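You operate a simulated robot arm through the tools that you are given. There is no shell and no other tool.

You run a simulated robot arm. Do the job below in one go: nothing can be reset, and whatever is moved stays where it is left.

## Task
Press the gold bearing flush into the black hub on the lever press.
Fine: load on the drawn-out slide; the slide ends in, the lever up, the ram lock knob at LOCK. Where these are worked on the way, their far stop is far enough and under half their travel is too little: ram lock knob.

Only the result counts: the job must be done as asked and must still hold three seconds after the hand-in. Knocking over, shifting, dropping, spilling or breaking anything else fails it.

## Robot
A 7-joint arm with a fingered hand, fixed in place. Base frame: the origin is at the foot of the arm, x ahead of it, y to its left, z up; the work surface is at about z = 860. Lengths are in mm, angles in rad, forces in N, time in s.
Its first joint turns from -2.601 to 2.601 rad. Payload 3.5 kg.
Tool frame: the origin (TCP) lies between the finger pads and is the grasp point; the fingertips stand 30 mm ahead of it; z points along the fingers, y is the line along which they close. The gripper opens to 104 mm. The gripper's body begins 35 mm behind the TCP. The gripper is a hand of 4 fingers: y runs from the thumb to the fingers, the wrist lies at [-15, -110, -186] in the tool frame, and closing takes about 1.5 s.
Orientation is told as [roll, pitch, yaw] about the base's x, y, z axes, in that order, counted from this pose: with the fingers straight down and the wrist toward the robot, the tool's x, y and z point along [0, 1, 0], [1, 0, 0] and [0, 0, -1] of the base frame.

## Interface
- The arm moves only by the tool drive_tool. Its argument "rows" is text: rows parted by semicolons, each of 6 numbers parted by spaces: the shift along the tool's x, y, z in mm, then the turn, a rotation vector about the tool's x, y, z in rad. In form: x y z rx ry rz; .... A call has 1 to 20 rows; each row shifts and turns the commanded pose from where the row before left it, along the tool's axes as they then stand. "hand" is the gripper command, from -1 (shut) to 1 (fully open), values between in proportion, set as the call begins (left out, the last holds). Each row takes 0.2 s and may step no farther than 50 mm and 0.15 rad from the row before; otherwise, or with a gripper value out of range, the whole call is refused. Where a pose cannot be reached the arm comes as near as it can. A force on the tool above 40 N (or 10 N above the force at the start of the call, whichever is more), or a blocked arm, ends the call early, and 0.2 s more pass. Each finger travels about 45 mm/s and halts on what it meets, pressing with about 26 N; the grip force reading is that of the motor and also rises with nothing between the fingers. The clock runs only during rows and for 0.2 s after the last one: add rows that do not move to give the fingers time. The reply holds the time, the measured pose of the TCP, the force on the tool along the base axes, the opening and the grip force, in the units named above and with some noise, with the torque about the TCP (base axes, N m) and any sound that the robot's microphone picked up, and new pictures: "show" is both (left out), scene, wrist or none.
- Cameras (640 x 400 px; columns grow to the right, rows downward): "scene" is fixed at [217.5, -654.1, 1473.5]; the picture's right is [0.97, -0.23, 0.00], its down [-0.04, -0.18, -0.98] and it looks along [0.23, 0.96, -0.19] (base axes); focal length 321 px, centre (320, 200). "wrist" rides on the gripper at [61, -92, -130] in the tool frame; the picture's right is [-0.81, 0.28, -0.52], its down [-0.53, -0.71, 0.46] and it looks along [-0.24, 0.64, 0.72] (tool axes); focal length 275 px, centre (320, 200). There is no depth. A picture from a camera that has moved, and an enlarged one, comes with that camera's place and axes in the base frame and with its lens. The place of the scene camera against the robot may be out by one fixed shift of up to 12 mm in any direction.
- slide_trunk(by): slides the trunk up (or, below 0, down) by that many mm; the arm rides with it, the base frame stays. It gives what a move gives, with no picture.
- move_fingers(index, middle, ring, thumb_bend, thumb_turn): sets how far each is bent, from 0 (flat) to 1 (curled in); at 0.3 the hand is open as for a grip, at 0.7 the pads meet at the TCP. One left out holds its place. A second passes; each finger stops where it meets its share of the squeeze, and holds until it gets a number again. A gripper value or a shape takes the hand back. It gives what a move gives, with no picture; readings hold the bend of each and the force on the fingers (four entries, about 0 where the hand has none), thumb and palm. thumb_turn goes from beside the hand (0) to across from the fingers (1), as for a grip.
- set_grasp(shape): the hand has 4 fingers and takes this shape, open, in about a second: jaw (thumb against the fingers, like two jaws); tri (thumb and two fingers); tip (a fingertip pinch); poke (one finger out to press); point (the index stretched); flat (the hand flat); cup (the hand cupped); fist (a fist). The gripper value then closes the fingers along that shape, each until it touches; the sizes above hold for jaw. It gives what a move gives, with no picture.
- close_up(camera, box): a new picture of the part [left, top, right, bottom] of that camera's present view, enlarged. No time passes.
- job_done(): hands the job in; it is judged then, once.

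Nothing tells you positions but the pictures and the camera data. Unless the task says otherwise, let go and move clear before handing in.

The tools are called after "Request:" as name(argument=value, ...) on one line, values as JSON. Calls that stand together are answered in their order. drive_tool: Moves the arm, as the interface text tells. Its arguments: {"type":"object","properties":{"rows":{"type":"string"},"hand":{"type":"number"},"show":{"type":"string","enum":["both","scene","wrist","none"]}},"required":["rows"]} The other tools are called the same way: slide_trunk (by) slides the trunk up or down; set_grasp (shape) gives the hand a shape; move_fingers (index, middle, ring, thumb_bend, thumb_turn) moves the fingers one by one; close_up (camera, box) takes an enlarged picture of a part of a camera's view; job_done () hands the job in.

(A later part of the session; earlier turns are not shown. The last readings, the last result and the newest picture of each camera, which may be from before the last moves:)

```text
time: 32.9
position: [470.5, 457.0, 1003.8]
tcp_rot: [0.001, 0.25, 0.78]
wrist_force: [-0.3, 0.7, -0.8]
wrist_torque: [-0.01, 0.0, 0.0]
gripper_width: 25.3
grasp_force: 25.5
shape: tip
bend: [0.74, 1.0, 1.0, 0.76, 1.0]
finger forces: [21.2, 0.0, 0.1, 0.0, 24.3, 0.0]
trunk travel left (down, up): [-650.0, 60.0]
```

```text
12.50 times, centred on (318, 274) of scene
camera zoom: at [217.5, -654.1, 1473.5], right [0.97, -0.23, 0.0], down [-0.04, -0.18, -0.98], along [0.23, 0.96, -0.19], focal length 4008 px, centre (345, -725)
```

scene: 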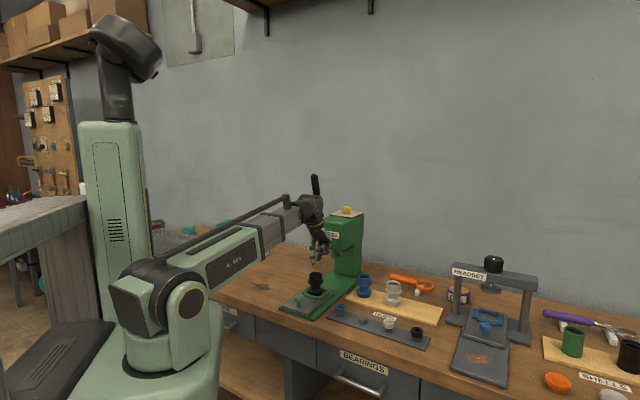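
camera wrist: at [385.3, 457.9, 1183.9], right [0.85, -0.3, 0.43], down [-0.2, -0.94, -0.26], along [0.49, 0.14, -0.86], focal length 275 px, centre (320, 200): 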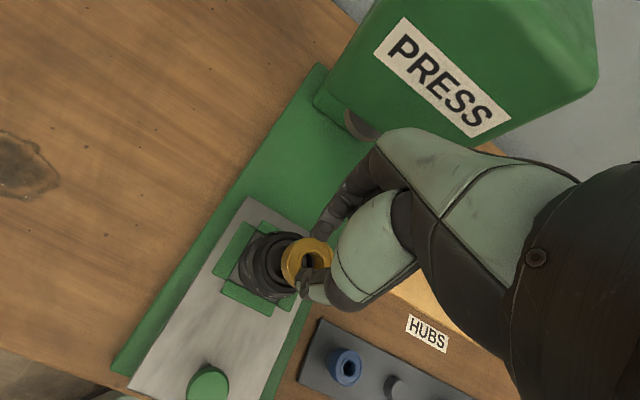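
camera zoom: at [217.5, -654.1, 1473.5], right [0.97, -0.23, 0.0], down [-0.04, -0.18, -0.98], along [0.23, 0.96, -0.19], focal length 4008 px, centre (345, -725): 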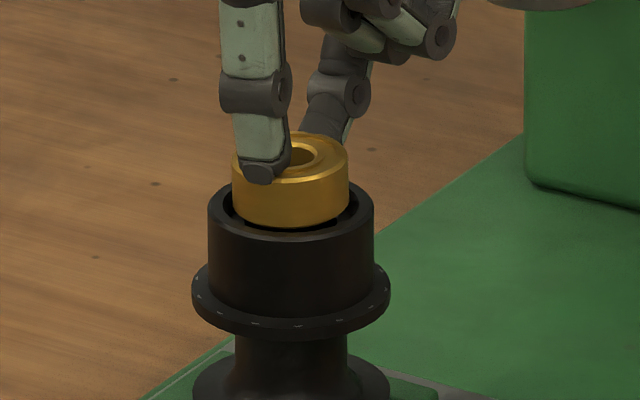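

The bearing's bottom is at rim level and centred. I'll lower it slowly into the mouth.

Request:
drive_tool(rows="0 0.25 0.97 0 0 0; 0 0.25 0.97 0 0 0; 0 0.25 0.97 0 0 0", show="none")

Request:
close_up(camera="wrist", box=[240, 215, 340, 315])

Request:
close_up(camera="scene", box=[302, 258, 334, 290])

```text
time: 33.7
position: [470.4, 458.0, 1000.5]
tcp_rot: [0.001, 0.249, 0.782]
wrist_force: [-0.4, -0.2, -0.9]
wrist_torque: [-0.01, -0.02, -0.01]
gripper_width: 25.1
grasp_force: 26.1
shape: tip
bend: [0.74, 1.0, 1.0, 0.76, 1.0]
finger forces: [21.3, 0.0, 0.2, 0.0, 24.3, 0.0]
trunk travel left (down, up): [-650.0, 60.0]
```

```text
4.00 times, centred on (290, 265) of wrist
camera zoom: at [386.7, 459.8, 1149.5], right [0.85, -0.3, 0.43], down [-0.2, -0.94, -0.26], along [0.49, 0.14, -0.86], focal length 1101 px, centre (440, -60)
```

zoom: 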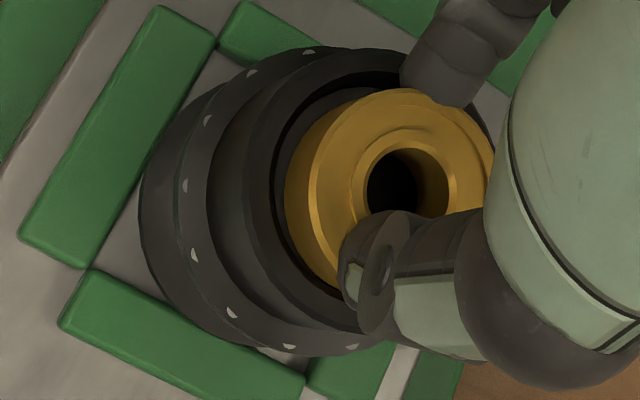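

```text
12.50 times, centred on (318, 274) of scene
camera zoom: at [217.5, -654.1, 1473.5], right [0.97, -0.23, 0.0], down [-0.04, -0.18, -0.98], along [0.23, 0.96, -0.19], focal length 4008 px, centre (345, -725)
```

zoom: 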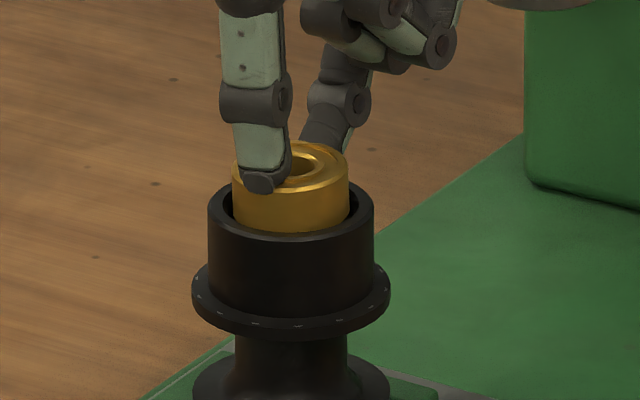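

Still free, with the bearing about 2–3 mm into the mouth. I'll continue lowering in small steps, watching for contact.

Request:
drive_tool(rows="0 0.25 0.97 0 0 0; 0 0.25 0.97 0 0 0", show="none")

Request:
close_up(camera="scene", box=[302, 258, 334, 290])

```text
time: 34.3
position: [469.4, 456.9, 998.1]
tcp_rot: [-0.001, 0.249, 0.783]
wrist_force: [0.4, 1.0, -0.2]
wrist_torque: [0.03, -0.03, -0.02]
gripper_width: 25.1
grasp_force: 26.2
shape: tip
bend: [0.74, 1.0, 1.0, 0.76, 1.0]
finger forces: [22.0, 0.0, 0.0, 0.0, 23.8, 0.0]
trunk travel left (down, up): [-650.0, 60.0]
```

```text
12.50 times, centred on (318, 274) of scene
camera zoom: at [217.5, -654.1, 1473.5], right [0.97, -0.23, 0.0], down [-0.04, -0.18, -0.98], along [0.23, 0.96, -0.19], focal length 4008 px, centre (345, -725)
```

zoom: 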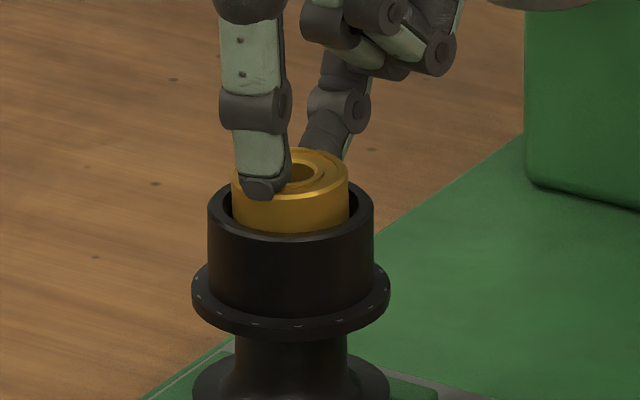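

Request:
drive_tool(rows="0 0.25 0.97 0 0 0", show="none")

Request:
close_up(camera="scene", box=[305, 262, 329, 284])

Request:
close_up(camera="wrist", box=[240, 215, 340, 315])

```text
time: 34.7
position: [470.8, 457.4, 997.7]
tcp_rot: [0.0, 0.249, 0.782]
wrist_force: [1.3, 1.8, 0.8]
wrist_torque: [0.03, 0.01, -0.01]
gripper_width: 25.1
grasp_force: 26.4
shape: tip
bend: [0.74, 1.0, 1.0, 0.76, 1.0]
finger forces: [23.3, 0.0, 0.0, 0.1, 24.0, 0.1]
trunk travel left (down, up): [-650.0, 60.0]
```

```text
16.00 times, centred on (317, 273) of scene
camera zoom: at [217.5, -654.1, 1473.5], right [0.97, -0.23, 0.0], down [-0.04, -0.18, -0.98], along [0.23, 0.96, -0.19], focal length 5130 px, centre (368, -968)
```

zoom: 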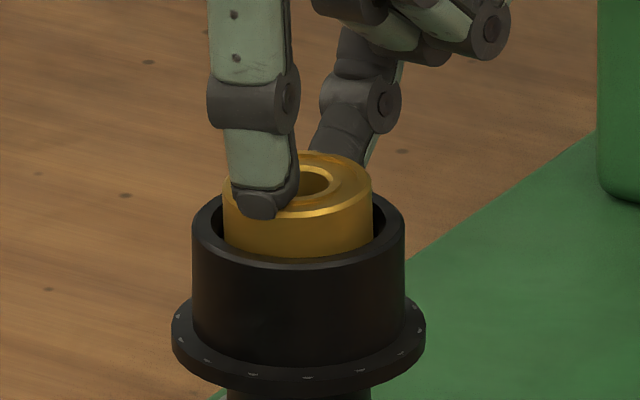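

```text
4.00 times, centred on (290, 265) of wrist
camera zoom: at [386.5, 459.6, 1146.8], right [0.85, -0.3, 0.43], down [-0.2, -0.94, -0.27], along [0.49, 0.14, -0.86], focal length 1101 px, centre (440, -60)
```

zoom: 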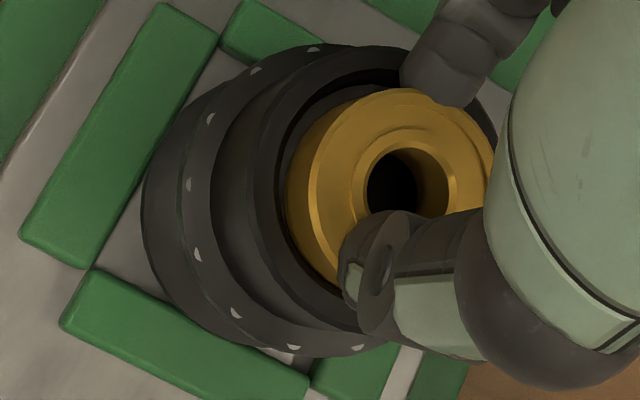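

The bearing is about 5 mm into the mouth with a light touch. I'm releasing it now.

Request:
drive_tool(rows="0 0 0 0 0 0; 0 0 0 0 0 0; 0 0 0 0 0 0; 0 0 0 0 0 0; 0 0 0 0 0 0; 0 0 0 0 0 0", hand=1, show="none")

Request:
close_up(camera="scene", box=[305, 262, 329, 284])

Request:
close_up(camera="wrist", box=[240, 215, 340, 315])

```text
time: 35.3
position: [471.0, 457.7, 1005.3]
tcp_rot: [0.002, 0.234, 0.781]
wrist_force: [0.6, 1.2, 46.7]
wrist_torque: [0.67, -0.59, 0.13]
gripper_width: 95.3
grasp_force: 0.0
shape: tip
bend: [0.46, 0.98, 0.99, 0.3, 0.98]
finger forces: [99.1, 0.0, 0.0, 0.1, 0.1, 0.1]
trunk travel left (down, up): [-650.0, 60.0]
stopped in row 3: the force on the tool passed its limit at 41 N (the readings are from after the stop); the commanded pose is now the measured one
```

```text
16.00 times, centred on (317, 273) of scene
camera zoom: at [217.5, -654.1, 1473.5], right [0.97, -0.23, 0.0], down [-0.04, -0.18, -0.98], along [0.23, 0.96, -0.19], focal length 5130 px, centre (368, -968)
```

zoom: 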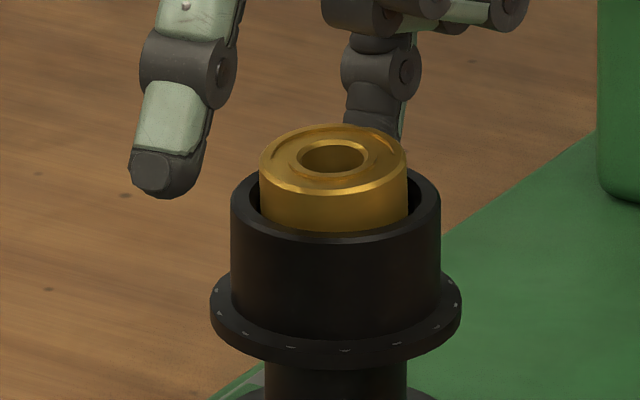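

```text
4.00 times, centred on (290, 265) of wrist
camera zoom: at [385.3, 458.6, 1153.1], right [0.85, -0.3, 0.44], down [-0.19, -0.94, -0.28], along [0.5, 0.15, -0.85], focal length 1101 px, centre (440, -60)
```

zoom: 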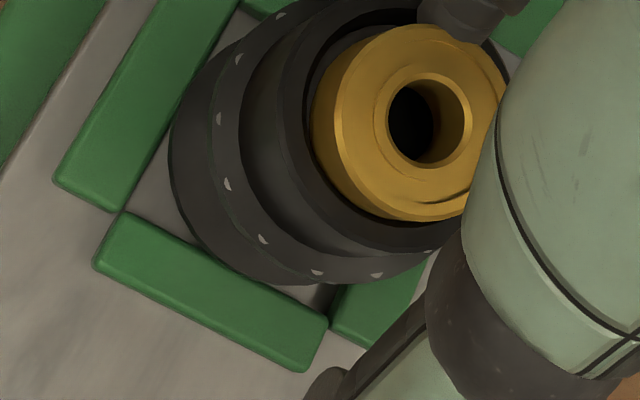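

The opening index finger pushed down on the hub rim. The hub is still upright with the bearing in it, but the slide has moved in about 16 mm. I'll raise the hand straight up to take the load off.

Request:
drive_tool(rows="0 -1.2 -5 0 0 0; 0 -2.4 -10 0 0 0; 0 -4.8 -20 0 0 0", show="none")

Request:
close_up(camera="scene", box=[300, 245, 340, 300])

Request:
close_up(camera="wrist", box=[200, 175, 340, 315])

```text
time: 36.1
position: [470.0, 457.6, 1036.5]
tcp_rot: [0.0, 0.244, 0.781]
wrist_force: [-0.3, 0.4, -0.3]
wrist_torque: [-0.02, -0.01, 0.0]
gripper_width: 103.5
grasp_force: 0.0
shape: tip
bend: [0.3, 0.98, 0.99, 0.3, 0.98]
finger forces: [0.1, 0.1, 0.0, 0.1, 0.1, 0.0]
trunk travel left (down, up): [-650.0, 60.0]
```

```text
7.27 times, centred on (320, 272) of scene
camera zoom: at [217.5, -654.1, 1473.5], right [0.97, -0.23, 0.0], down [-0.04, -0.18, -0.98], along [0.23, 0.96, -0.19], focal length 2332 px, centre (320, -327)
```

zoom: 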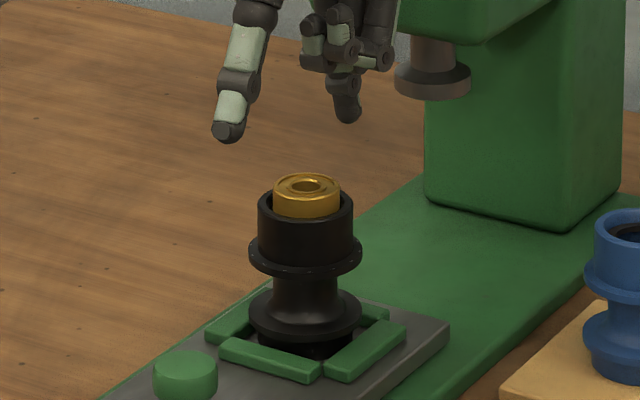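

```text
2.86 times, centred on (270, 245) of wrist
camera zoom: at [386.9, 460.3, 1183.7], right [0.85, -0.3, 0.43], down [-0.19, -0.94, -0.27], along [0.49, 0.14, -0.86], focal length 786 px, centre (463, 71)
```

zoom: 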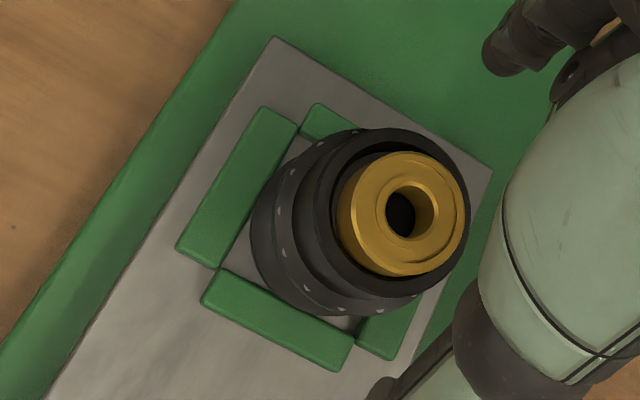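

Request:
close_up(camera="scene", box=[306, 264, 330, 286])

Request:
close_up(camera="wrist", box=[270, 200, 350, 280])

```text
16.00 times, centred on (318, 275) of scene
camera zoom: at [217.5, -654.1, 1473.5], right [0.97, -0.23, 0.0], down [-0.04, -0.18, -0.98], along [0.23, 0.96, -0.19], focal length 5130 px, centre (352, -1000)
```

zoom: 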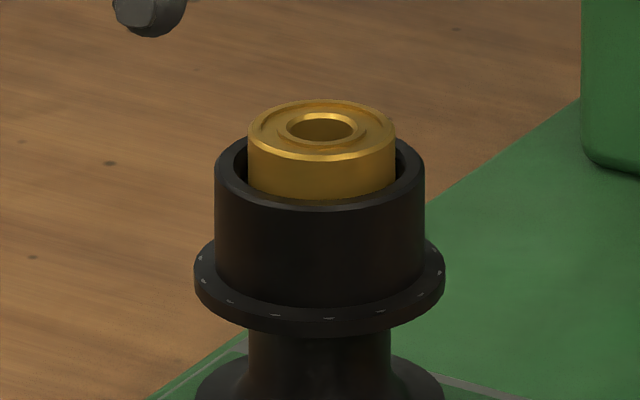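

```text
5.00 times, centred on (310, 240) of wrist
camera zoom: at [386.9, 460.3, 1183.7], right [0.85, -0.3, 0.43], down [-0.19, -0.94, -0.27], along [0.49, 0.14, -0.86], focal length 1376 px, centre (370, 0)
```

zoom: 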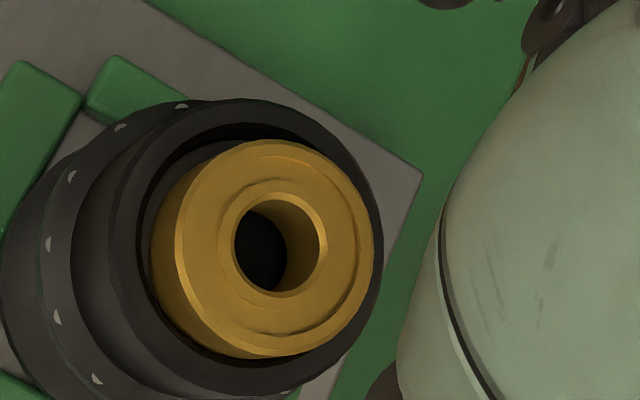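

The bearing stands level and centred in the hub's mouth, about 10 mm proud. Next I'll push the slide in by its green knob, so I'm locating it.

Request:
drive_tool(rows="0 -10 -40 0 0 0; 0 -48 12 0 0 0")

Request:
close_up(camera="wrist", box=[120, 200, 340, 400])

Request:
close_up(camera="scene", box=[275, 265, 345, 325])

```text
time: 36.7
position: [434.7, 422.3, 1078.5]
tcp_rot: [0.001, 0.244, 0.781]
wrist_force: [0.0, 0.2, -0.1]
wrist_torque: [-0.03, 0.01, -0.02]
gripper_width: 103.9
grasp_force: 0.0
shape: tip
bend: [0.3, 0.98, 0.99, 0.3, 0.98]
finger forces: [0.1, 0.1, 0.0, 0.0, 0.0, 0.0]
trunk travel left (down, up): [-650.0, 60.0]
camera wrist: at [350.4, 424.8, 1226.6], right [0.85, -0.3, 0.43], down [-0.19, -0.94, -0.27], along [0.49, 0.14, -0.86], focal length 275 px, centre (320, 200)
```

scene: 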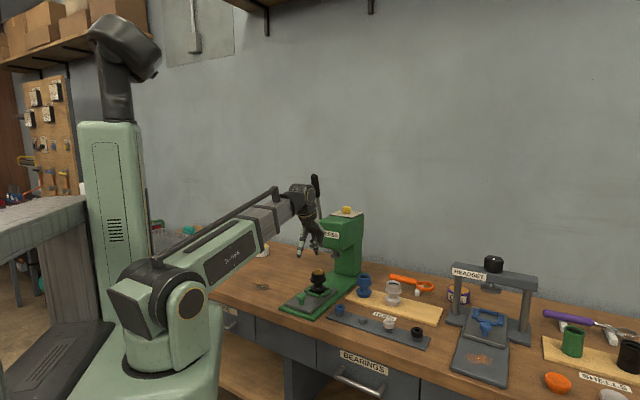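
wrist: 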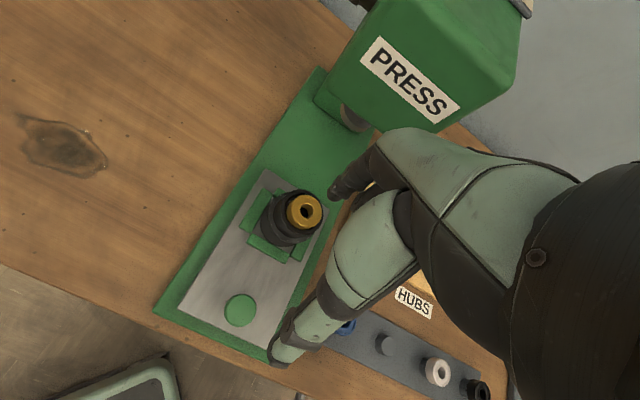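

```text
2.00 times, centred on (230, 300) of wrist
camera zoom: at [350.4, 424.8, 1226.6], right [0.85, -0.3, 0.43], down [-0.19, -0.94, -0.27], along [0.49, 0.14, -0.86], focal length 551 px, centre (500, 0)
```

zoom: 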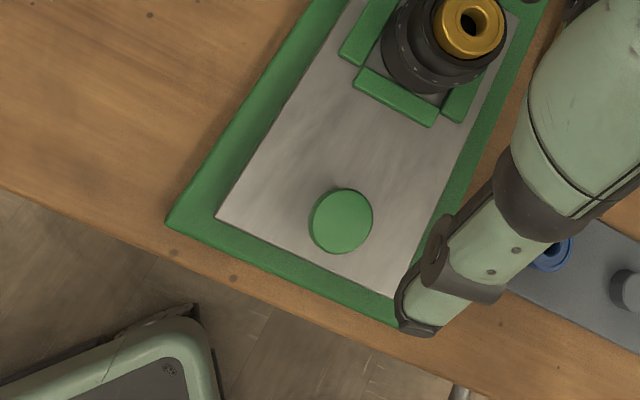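

```text
6.67 times, centred on (310, 295) of scene
camera zoom: at [217.5, -654.1, 1473.5], right [0.97, -0.23, 0.0], down [-0.04, -0.18, -0.98], along [0.23, 0.96, -0.19], focal length 2138 px, centre (387, -433)
```

zoom: 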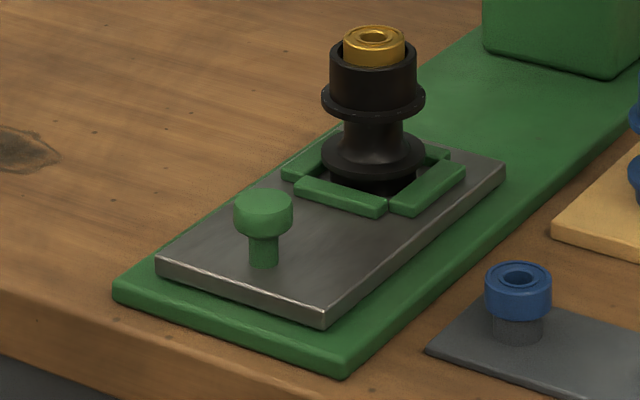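

The slide knob head is near (399, 382), about 32 mm wide with its top at about 914. I'll part-open the thumb and index, move over the knob and come down around it.

Request:
move_fingers(index=0.4, thumb_bend=0.4)

Request:
drive_tool(rows="-3.8 -47 10 -0.044 0 0; 0 8 39.2 0 0 0; 0 8 39.2 0 0 0; 0 4 19.6 0 0 0")

Request:
close_up(camera="wrist", box=[180, 160, 380, 380])

Request:
close_up(camera="scene", box=[265, 245, 345, 325])

```text
time: 37.7
position: [435.2, 423.3, 1078.0]
tcp_rot: [0.001, 0.244, 0.781]
wrist_force: [-0.1, -0.2, 0.2]
wrist_torque: [0.01, 0.01, -0.03]
gripper_width: 78.7
grasp_force: 0.1
shape: fingers
bend: [0.4, 0.98, 0.99, 0.4, 0.98]
finger forces: [0.0, 0.0, 0.1, 0.0, 0.0, 0.0]
trunk travel left (down, up): [-650.0, 60.0]
```

```text
time: 38.7
position: [405.6, 387.2, 979.8]
tcp_rot: [-0.001, 0.201, 0.782]
wrist_force: [0.1, -0.1, 0.4]
wrist_torque: [0.01, 0.01, -0.01]
gripper_width: 78.3
grasp_force: 0.0
shape: fingers
bend: [0.4, 0.98, 0.99, 0.4, 0.98]
finger forces: [0.1, 0.0, 0.0, 0.1, 0.0, 0.1]
trunk travel left (down, up): [-650.0, 60.0]
camera wrist: at [316.3, 385.0, 1125.1], right [0.84, -0.31, 0.45], down [-0.19, -0.93, -0.3], along [0.52, 0.17, -0.84], focal length 275 px, centre (320, 200)
```

scene: 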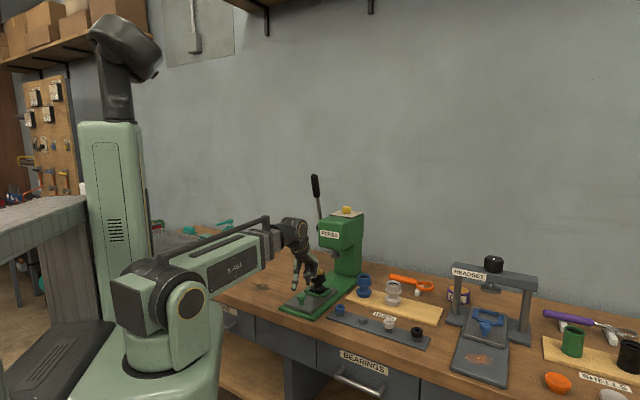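
wrist: 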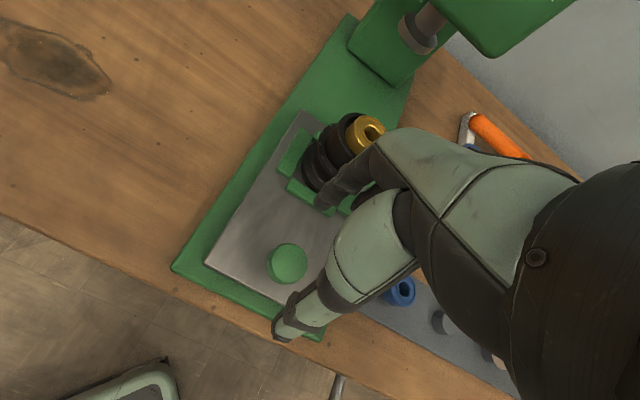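

```text
1.82 times, centred on (280, 270) of wrist
camera zoom: at [316.3, 385.0, 1125.1], right [0.84, -0.31, 0.45], down [-0.19, -0.93, -0.3], along [0.52, 0.17, -0.84], focal length 500 px, centre (393, 73)
```

zoom: 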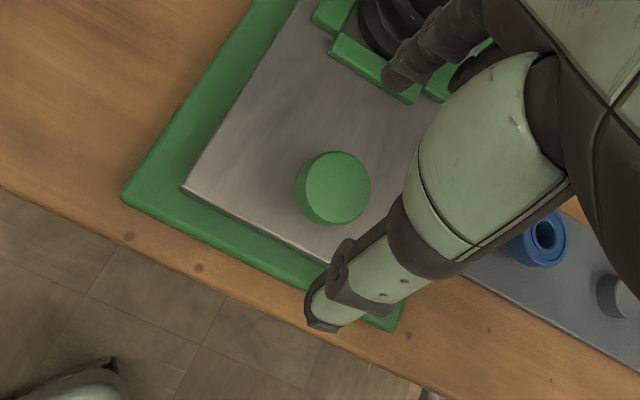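

```text
5.00 times, centred on (305, 285) of scene
camera zoom: at [217.5, -654.1, 1473.5], right [0.97, -0.23, 0.0], down [-0.04, -0.18, -0.98], along [0.23, 0.96, -0.19], focal length 1603 px, centre (395, -225)
```

zoom: 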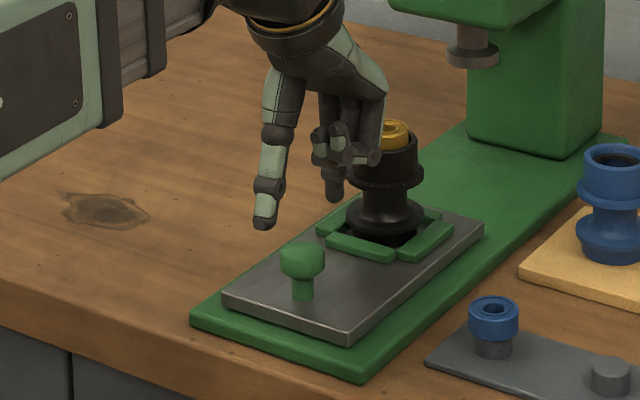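

The grip point lines up with the knob. I'll go down and close on it.

Request:
drive_tool(rows="0 6 29.4 0 0 0; 0 3.6 17.6 0 0 0; 0 1.2 5.9 0 0 0", show="none")

Request:
close_up(camera="scene", box=[275, 260, 345, 320])

Request:
close_up(camera="wrist", box=[200, 160, 360, 360])

```text
time: 39.5
position: [404.4, 386.4, 927.5]
tcp_rot: [0.001, 0.195, 0.782]
wrist_force: [-0.5, -1.4, 27.8]
wrist_torque: [1.03, -0.65, 0.03]
gripper_width: 79.3
grasp_force: 13.3
shape: fingers
bend: [0.39, 0.98, 0.99, 0.4, 0.98]
finger forces: [26.8, 0.1, 0.1, 0.0, 0.0, 0.0]
trunk travel left (down, up): [-650.0, 60.0]
```

```text
6.67 times, centred on (310, 290) of scene
camera zoom: at [217.5, -654.1, 1473.5], right [0.97, -0.23, 0.0], down [-0.04, -0.18, -0.98], along [0.23, 0.96, -0.19], focal length 2138 px, centre (387, -400)
```

zoom: 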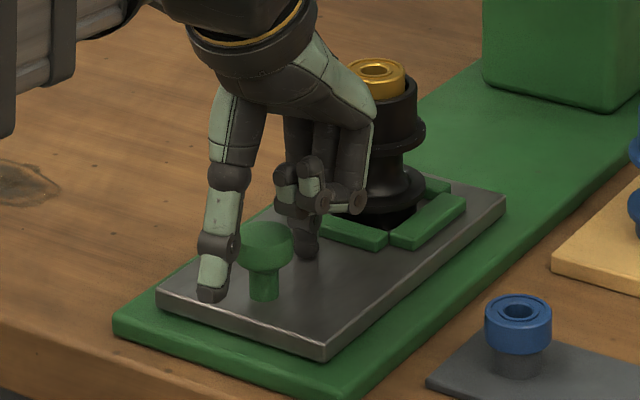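

```text
2.00 times, centred on (280, 260) of wrist
camera zoom: at [314.6, 383.3, 1072.9], right [0.83, -0.32, 0.45], down [-0.18, -0.93, -0.31], along [0.52, 0.17, -0.84], focal length 551 px, centre (400, 80)
```

zoom: 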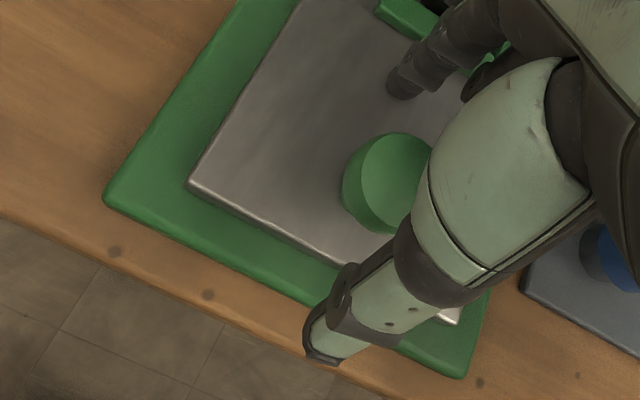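

The index tip is touching the plate, so I'll raise 5 mm and then close on the knob.

Request:
drive_tool(rows="0 -1 -5 0 0 0; 0 0 0 0 0 0", show="none")

Request:
move_fingers(index=0.85, thumb_bend=0.85)

Request:
close_up(camera="scene", box=[275, 260, 345, 320])

Request:
close_up(camera="wrist", box=[200, 160, 360, 360])

```text
time: 40.1
position: [404.3, 387.4, 930.7]
tcp_rot: [0.0, 0.2, 0.781]
wrist_force: [-0.4, -0.7, -0.3]
wrist_torque: [-0.01, 0.03, 0.02]
gripper_width: 78.4
grasp_force: 0.1
shape: fingers
bend: [0.4, 0.98, 0.99, 0.4, 0.98]
finger forces: [0.0, 0.1, 0.1, 0.1, 0.0, 0.0]
trunk travel left (down, up): [-650.0, 60.0]
```

```text
time: 41.1
position: [405.0, 386.8, 930.4]
tcp_rot: [0.001, 0.201, 0.782]
wrist_force: [2.3, -0.9, -8.3]
wrist_torque: [-0.01, -0.12, -0.06]
gripper_width: 20.9
grasp_force: 14.1
shape: fingers
bend: [0.51, 0.98, 0.99, 0.71, 0.97]
finger forces: [13.7, 0.1, 0.0, 0.0, 14.6, 0.1]
trunk travel left (down, up): [-650.0, 60.0]
```

```text
6.67 times, centred on (310, 290) of scene
camera zoom: at [217.5, -654.1, 1473.5], right [0.97, -0.23, 0.0], down [-0.04, -0.18, -0.98], along [0.23, 0.96, -0.19], focal length 2138 px, centre (387, -400)
```

zoom: 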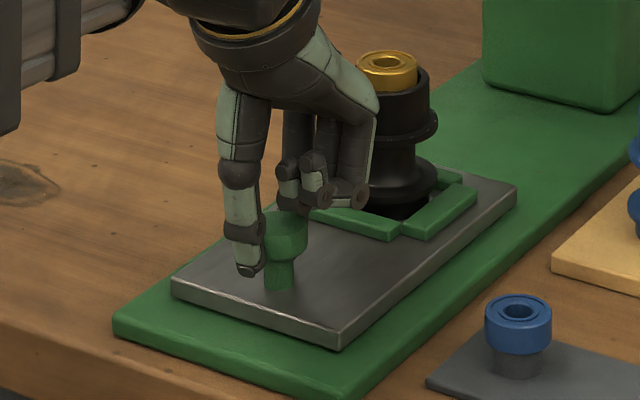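

```text
2.00 times, centred on (280, 260) of wrist
camera zoom: at [316.5, 384.5, 1075.7], right [0.84, -0.31, 0.45], down [-0.19, -0.93, -0.3], along [0.52, 0.17, -0.84], focal length 551 px, centre (400, 80)
```

zoom: 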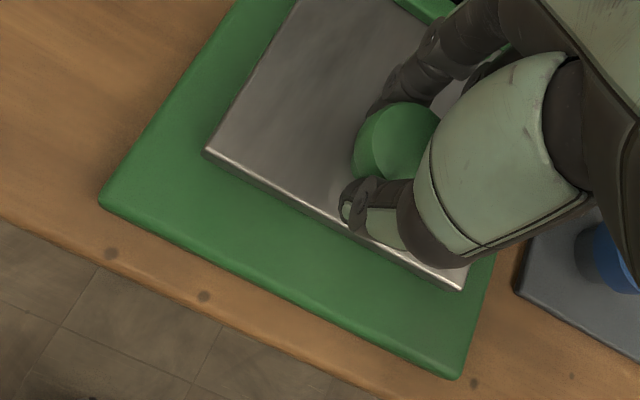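

I have the knob in the grip, so I'll push the slide in, watching the forces.

Request:
drive_tool(rows="0 9.8 -2 0 0 0; 0 19.6 -4 0 0 0; 0 19.6 -4 0 0 0; 0 19.6 -4 0 0 0")

Request:
close_up(camera="scene", box=[280, 220, 370, 310])

```text
time: 42.1
position: [454.8, 437.3, 931.0]
tcp_rot: [0.001, 0.201, 0.782]
wrist_force: [3.0, -0.1, -9.8]
wrist_torque: [-0.05, -0.13, -0.03]
gripper_width: 21.1
grasp_force: 15.2
shape: fingers
bend: [0.5, 0.98, 0.99, 0.72, 0.97]
finger forces: [14.6, 0.0, 0.1, 0.1, 14.4, 0.1]
trunk travel left (down, up): [-650.0, 60.0]
camera wrist: at [366.5, 434.5, 1075.8], right [0.84, -0.31, 0.45], down [-0.19, -0.93, -0.3], along [0.52, 0.17, -0.84], focal length 275 px, centre (320, 200)
```

scene: 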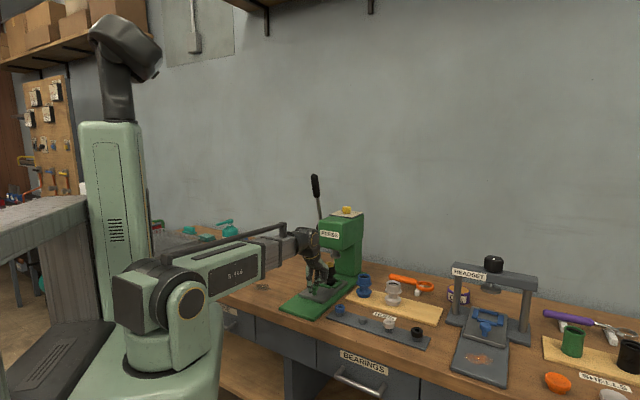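
wrist: 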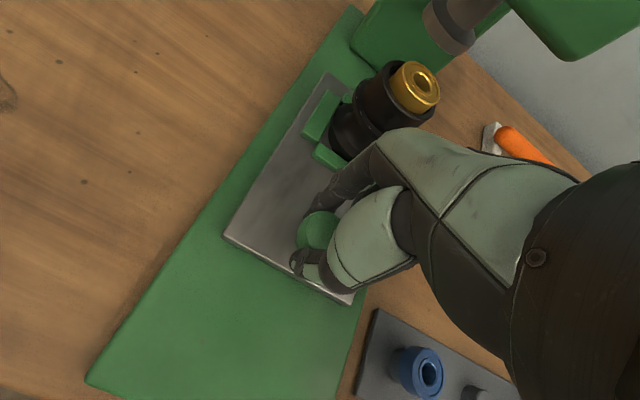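

```text
4.44 times, centred on (325, 265) of scene
camera zoom: at [217.5, -654.1, 1473.5], right [0.97, -0.23, 0.0], down [-0.04, -0.18, -0.98], along [0.23, 0.96, -0.19], focal length 1425 px, centre (298, -89)
```

zoom: 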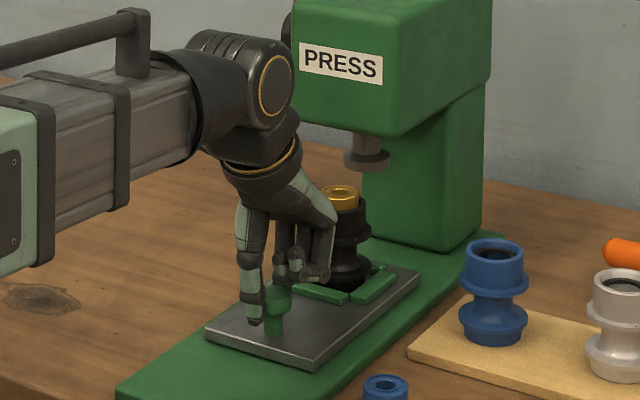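

The slide moves smoothly and the hand is still well in front of the head. I'll push further in smaller steps.

Request:
drive_tool(rows="0 14.7 -3 0 0 0; 0 14.7 -3 0 0 0; 0 9.8 -2 0 0 0", show="wrist")

Request:
close_up(camera="scene", box=[290, 220, 370, 300])

```text
time: 42.9
position: [483.2, 464.7, 931.0]
tcp_rot: [0.001, 0.202, 0.782]
wrist_force: [-0.2, -1.9, -9.1]
wrist_torque: [-0.02, -0.1, -0.03]
gripper_width: 20.7
grasp_force: 15.0
shape: fingers
bend: [0.5, 0.98, 0.99, 0.72, 0.97]
finger forces: [14.4, 0.1, 0.1, 0.0, 14.8, 0.0]
trunk travel left (down, up): [-650.0, 60.0]
camera wrist: at [394.6, 462.3, 1075.8], right [0.84, -0.31, 0.45], down [-0.19, -0.93, -0.3], along [0.52, 0.17, -0.84], focal length 275 px, centre (320, 200)
```

wrist: 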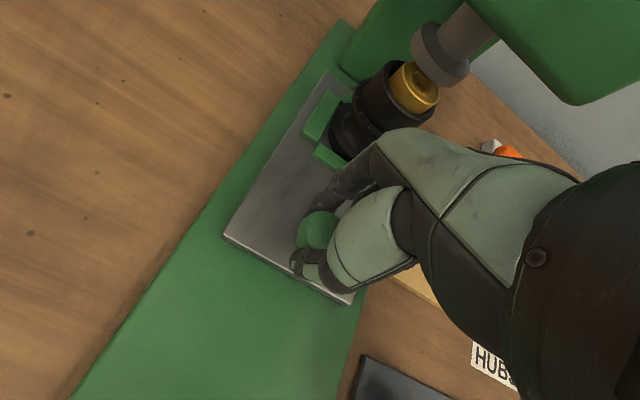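

```text
5.00 times, centred on (330, 260) of scene
camera zoom: at [217.5, -654.1, 1473.5], right [0.97, -0.23, 0.0], down [-0.04, -0.18, -0.98], along [0.23, 0.96, -0.19], focal length 1603 px, centre (270, -100)
```

zoom: 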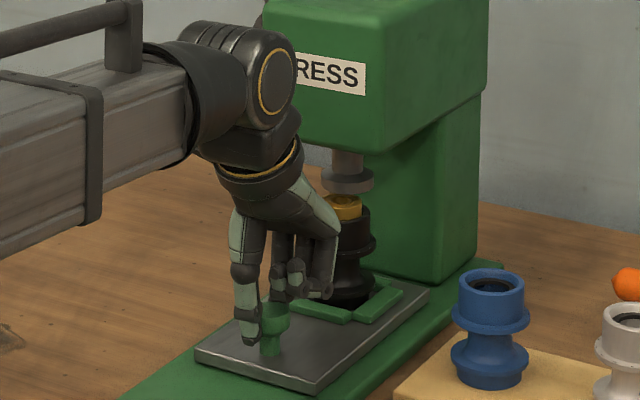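

Request:
close_up(camera="scene", box=[325, 245, 355, 285])

Request:
close_up(camera="wrist", box=[320, 0, 480, 160])

```text
10.00 times, centred on (340, 265) of scene
camera zoom: at [217.5, -654.1, 1473.5], right [0.97, -0.23, 0.0], down [-0.04, -0.18, -0.98], along [0.23, 0.96, -0.19], focal length 3206 px, centre (120, -450)
```

zoom: 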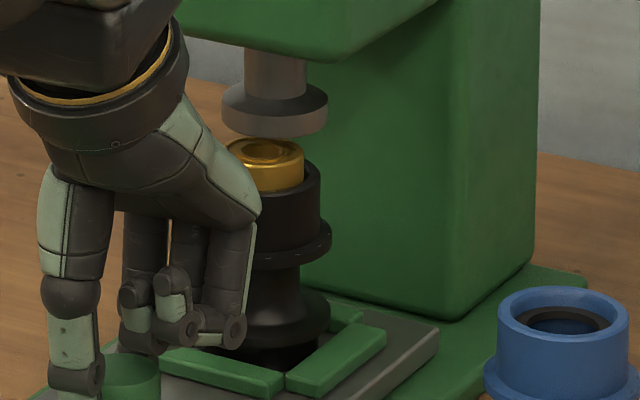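

```text
2.50 times, centred on (400, 80) of wrist
camera zoom: at [394.6, 462.3, 1075.8], right [0.84, -0.31, 0.45], down [-0.19, -0.93, -0.3], along [0.52, 0.17, -0.84], focal length 688 px, centre (120, 500)
```

zoom: 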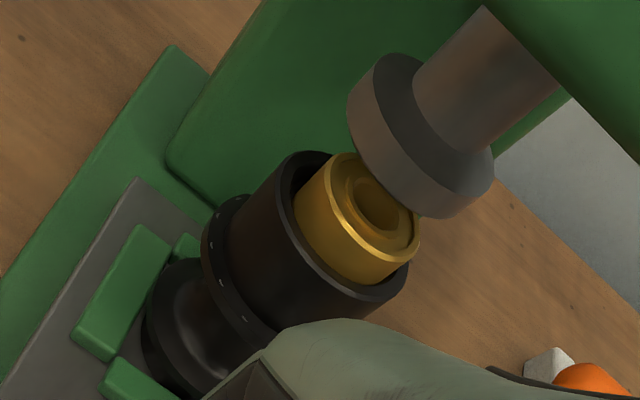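

The hub is about 11–14 mm short of the ram axis. I'll push gently up to the stop.

Request:
drive_tool(rows="0 4.9 -1 0 0 0; 0 4.9 -1 0 0 0; 0 2.94 -0.6 0 0 0; 0 1.96 -0.4 0 0 0; 0 1.96 -0.4 0 0 0", show="none")

Request:
close_up(camera="scene", box=[325, 245, 355, 285])

Request:
close_up(camera="wrist", box=[320, 0, 480, 160])

```text
time: 44.1
position: [493.4, 476.9, 930.6]
tcp_rot: [0.0, 0.203, 0.782]
wrist_force: [-7.7, -7.9, -13.2]
wrist_torque: [-0.22, 0.09, 0.09]
gripper_width: 20.8
grasp_force: 16.0
shape: fingers
bend: [0.53, 0.98, 0.99, 0.71, 0.97]
finger forces: [11.5, 0.0, 0.1, 0.0, 20.2, 0.0]
trunk travel left (down, up): [-650.0, 60.0]
```

```text
10.00 times, centred on (340, 265) of scene
camera zoom: at [217.5, -654.1, 1473.5], right [0.97, -0.23, 0.0], down [-0.04, -0.18, -0.98], along [0.23, 0.96, -0.19], focal length 3206 px, centre (120, -450)
```

zoom: 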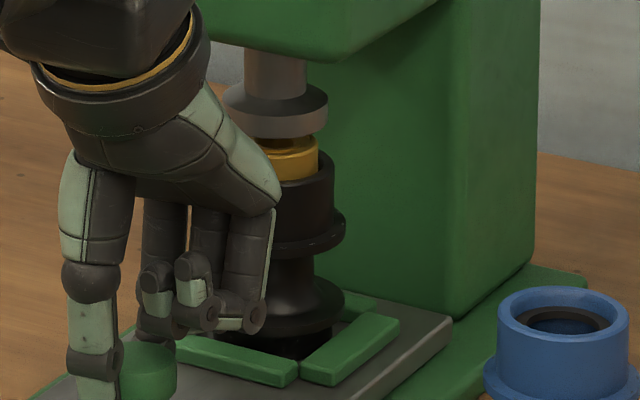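

```text
2.50 times, centred on (400, 80) of wrist
camera zoom: at [405.6, 473.3, 1076.1], right [0.84, -0.31, 0.45], down [-0.19, -0.93, -0.3], along [0.52, 0.17, -0.84], focal length 688 px, centre (120, 500)
```

zoom: 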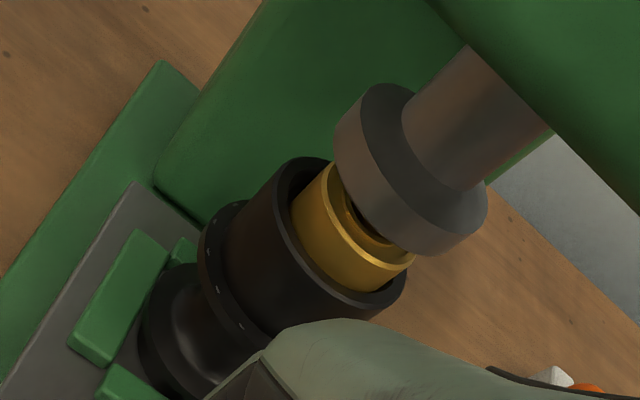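

Request:
drive_tool(rows="0 1.5 -0.3 0 0 0; 0 1.5 -0.3 0 0 0", show="none")

Request:
close_up(camera="scene", box=[325, 245, 355, 285])

```text
time: 44.7
position: [494.3, 478.2, 930.4]
tcp_rot: [0.0, 0.202, 0.782]
wrist_force: [-12.1, -12.0, -13.7]
wrist_torque: [-0.33, 0.22, 0.11]
gripper_width: 20.8
grasp_force: 16.2
shape: fingers
bend: [0.55, 0.98, 0.99, 0.69, 0.97]
finger forces: [10.4, 0.0, 0.1, 0.0, 22.4, 0.1]
trunk travel left (down, up): [-650.0, 60.0]
```

```text
10.00 times, centred on (340, 265) of scene
camera zoom: at [217.5, -654.1, 1473.5], right [0.97, -0.23, 0.0], down [-0.04, -0.18, -0.98], along [0.23, 0.96, -0.19], focal length 3206 px, centre (120, -450)
```

zoom: 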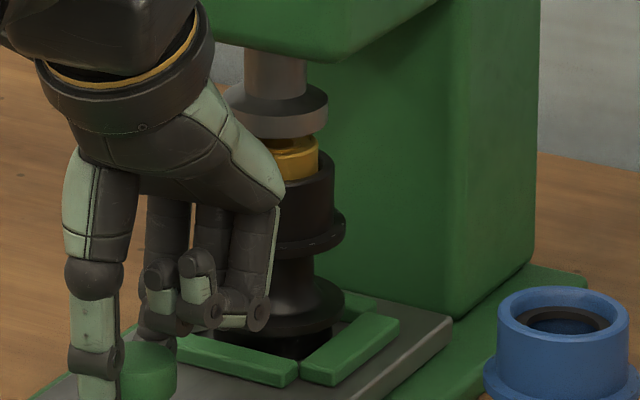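

The slide is at its stop, with the hub right under the ram. I'll relax the push and let go of the knob.

Request:
drive_tool(rows="0 -2.0 0.4 0 0 0", show="none")

Request:
move_fingers(index=0.4, thumb_bend=0.4)

Request:
close_up(camera="scene", box=[305, 245, 355, 305])

Request:
close_up(camera="wrist", box=[240, 0, 480, 300])

```text
time: 45.1
position: [495.5, 477.2, 931.6]
tcp_rot: [0.0, 0.2, 0.782]
wrist_force: [-6.8, -7.0, -15.0]
wrist_torque: [-0.23, 0.12, 0.08]
gripper_width: 21.2
grasp_force: 15.9
shape: fingers
bend: [0.55, 0.98, 0.99, 0.69, 0.97]
finger forces: [12.4, 0.0, 0.1, 0.1, 18.6, 0.0]
trunk travel left (down, up): [-650.0, 60.0]
```

```text
time: 46.1
position: [495.3, 476.7, 929.7]
tcp_rot: [0.0, 0.2, 0.781]
wrist_force: [-0.4, -0.2, -0.1]
wrist_torque: [0.02, 0.02, 0.02]
gripper_width: 77.4
grasp_force: 0.0
shape: fingers
bend: [0.4, 0.98, 0.99, 0.4, 0.97]
finger forces: [0.1, 0.0, 0.0, 0.0, 0.1, 0.0]
trunk travel left (down, up): [-650.0, 60.0]
```

```text
6.67 times, centred on (330, 275) of scene
camera zoom: at [217.5, -654.1, 1473.5], right [0.97, -0.23, 0.0], down [-0.04, -0.18, -0.98], along [0.23, 0.96, -0.19], focal length 2138 px, centre (253, -300)
```

zoom: 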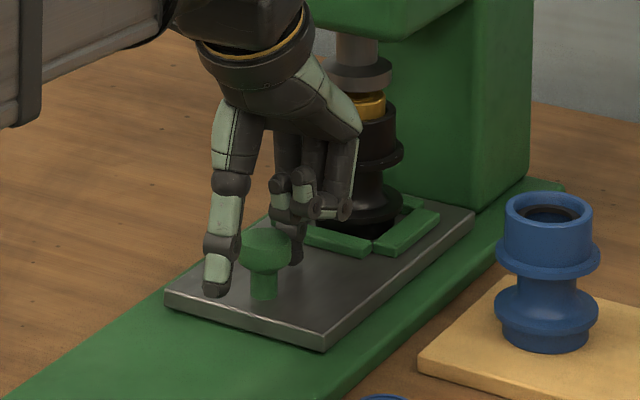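

```text
1.33 times, centred on (360, 150) of wrist
camera zoom: at [406.8, 474.4, 1076.2], right [0.84, -0.31, 0.45], down [-0.19, -0.93, -0.31], along [0.52, 0.17, -0.84], focal length 367 px, centre (267, 267)
```

zoom: 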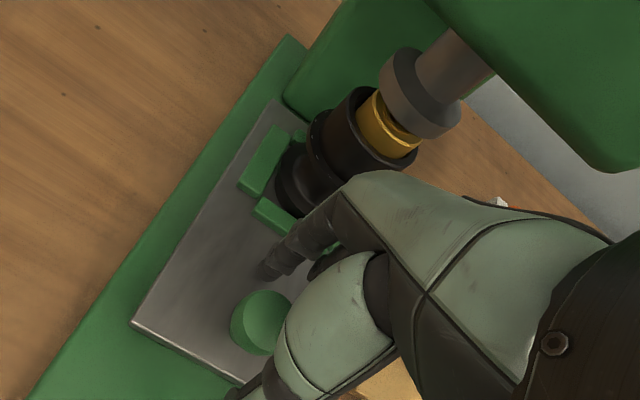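

The slide stays in and the hand is free. I'll lift over the knob, back away, then rise to look at the ram lock knob and the lever.

Request:
drive_tool(rows="0 -5 -24.5 0 0 0; 0 -5 -24.5 0 0 0; 0 -39.2 8 0 0 0; 0 -39.2 8 0 0 0; 0 -9 -44 0 0 0; 0 -9 -44 0 0 0; 0 -9 -44 0 0 0; 0 -9 -44 0 0 0")

Request:
close_up(camera="scene", box=[300, 160, 380, 310])

Request:
close_up(camera="wrist", box=[200, 0, 460, 240])

```text
time: 47.9
position: [437.6, 419.7, 1160.3]
tcp_rot: [-0.001, 0.201, 0.781]
wrist_force: [0.0, -0.1, -0.1]
wrist_torque: [-0.01, -0.01, 0.01]
gripper_width: 77.7
grasp_force: 0.1
shape: fingers
bend: [0.4, 0.98, 0.99, 0.4, 0.97]
finger forces: [0.0, 0.1, 0.0, 0.0, 0.0, 0.0]
trunk travel left (down, up): [-650.0, 60.0]
camera wrist: at [349.4, 417.2, 1306.0], right [0.84, -0.31, 0.45], down [-0.19, -0.93, -0.3], along [0.52, 0.17, -0.84], focal length 275 px, centre (320, 200)
```

scene: 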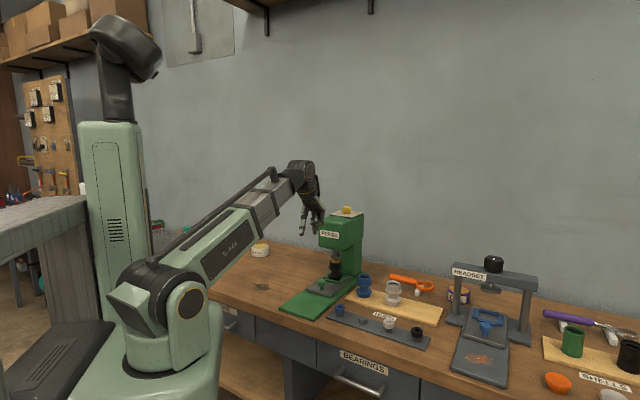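
wrist: 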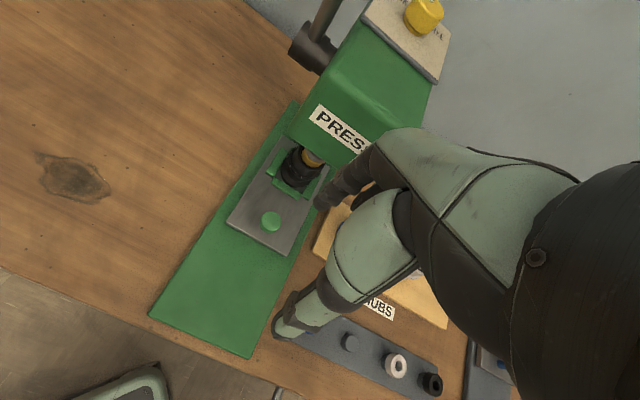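

```text
2.67 times, centred on (340, 235) of scene
camera zoom: at [217.5, -654.1, 1473.5], right [0.97, -0.23, 0.0], down [-0.04, -0.18, -0.98], along [0.23, 0.96, -0.19], focal length 855 px, centre (267, 107)
```

zoom: 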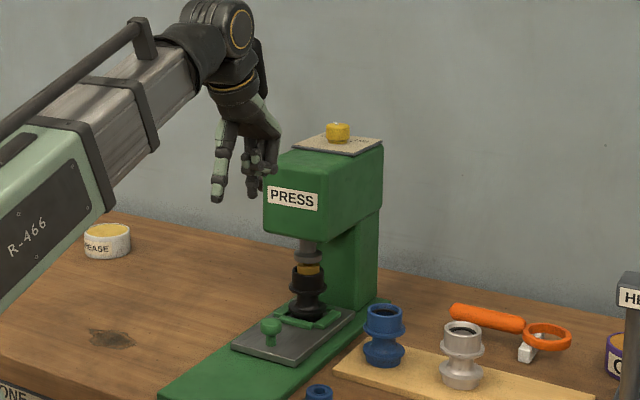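

```text
1.67 times, centred on (330, 120) of wrist
camera zoom: at [349.4, 417.2, 1306.0], right [0.84, -0.31, 0.45], down [-0.19, -0.93, -0.3], along [0.52, 0.17, -0.84], focal length 459 px, centre (303, 333)
```

zoom: 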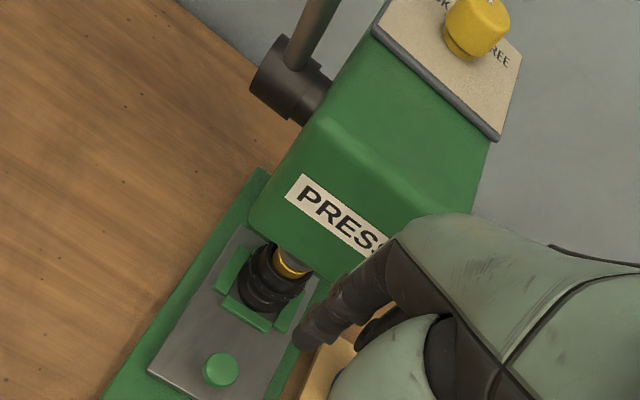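

I'll level the hand and rise for a view of the press top, the lock knob and the lever.

Request:
drive_tool(rows="0 0 0 -0.1 0 0; 0 0 0 -0.1 0 0; 0 0 -45 0 0 0; 0 0 -45 0 0 0; 0 0 -45 0 0 0; 0 0 -45 0 0 0; 0 0 -30 0 0 0", hand=1)

Request:
close_up(camera="wrist", box=[180, 0, 440, 240])

Request:
close_up(camera="scene", box=[300, 160, 380, 250])

```text
time: 49.5
position: [439.0, 420.3, 1370.7]
tcp_rot: [0.001, 0.0, 0.782]
wrist_force: [-0.5, -0.2, 0.1]
wrist_torque: [0.03, 0.02, 0.0]
gripper_width: 103.7
grasp_force: 0.0
shape: tip
bend: [0.3, 0.98, 0.99, 0.3, 0.98]
finger forces: [0.1, 0.0, 0.0, 0.0, 0.1, 0.0]
trunk travel left (down, up): [-650.0, 60.0]
camera wrist: at [330.1, 398.6, 1500.5], right [0.77, -0.38, 0.52], down [-0.13, -0.88, -0.46], along [0.63, 0.28, -0.72], focal length 275 px, centre (320, 200)
```

scene: 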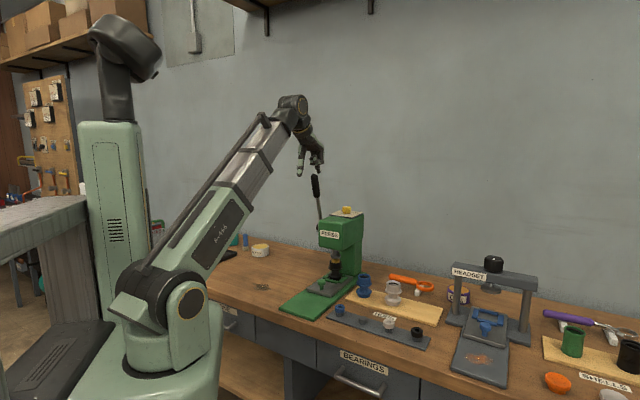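
wrist: 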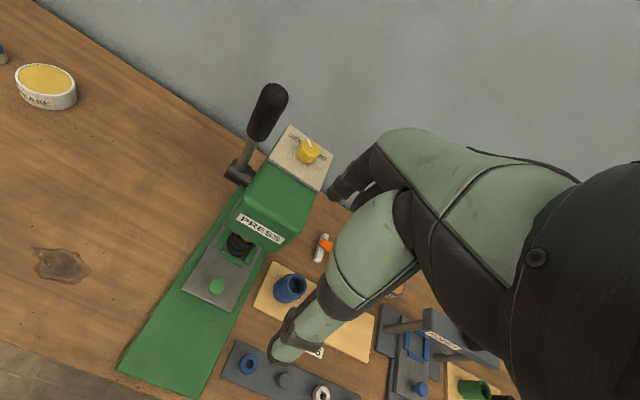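

```text
1.67 times, centred on (310, 120) of wrist
camera zoom: at [330.1, 398.6, 1500.5], right [0.77, -0.38, 0.52], down [-0.13, -0.88, -0.46], along [0.63, 0.28, -0.72], focal length 459 px, centre (337, 333)
```

zoom: 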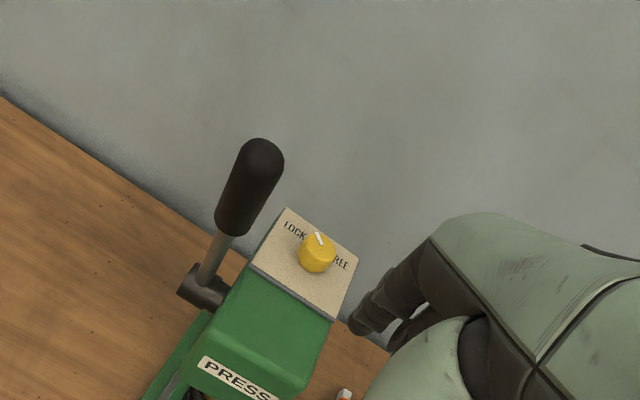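

```text
4.44 times, centred on (340, 205) of scene
camera zoom: at [217.5, -654.1, 1473.5], right [0.97, -0.23, 0.0], down [-0.04, -0.18, -0.98], along [0.23, 0.96, -0.19], focal length 1425 px, centre (231, 178)
```

zoom: 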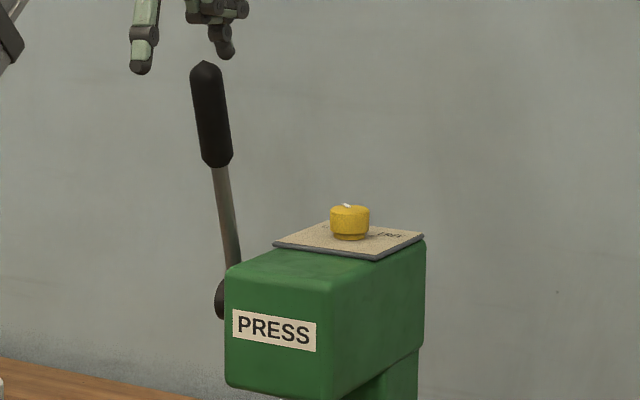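

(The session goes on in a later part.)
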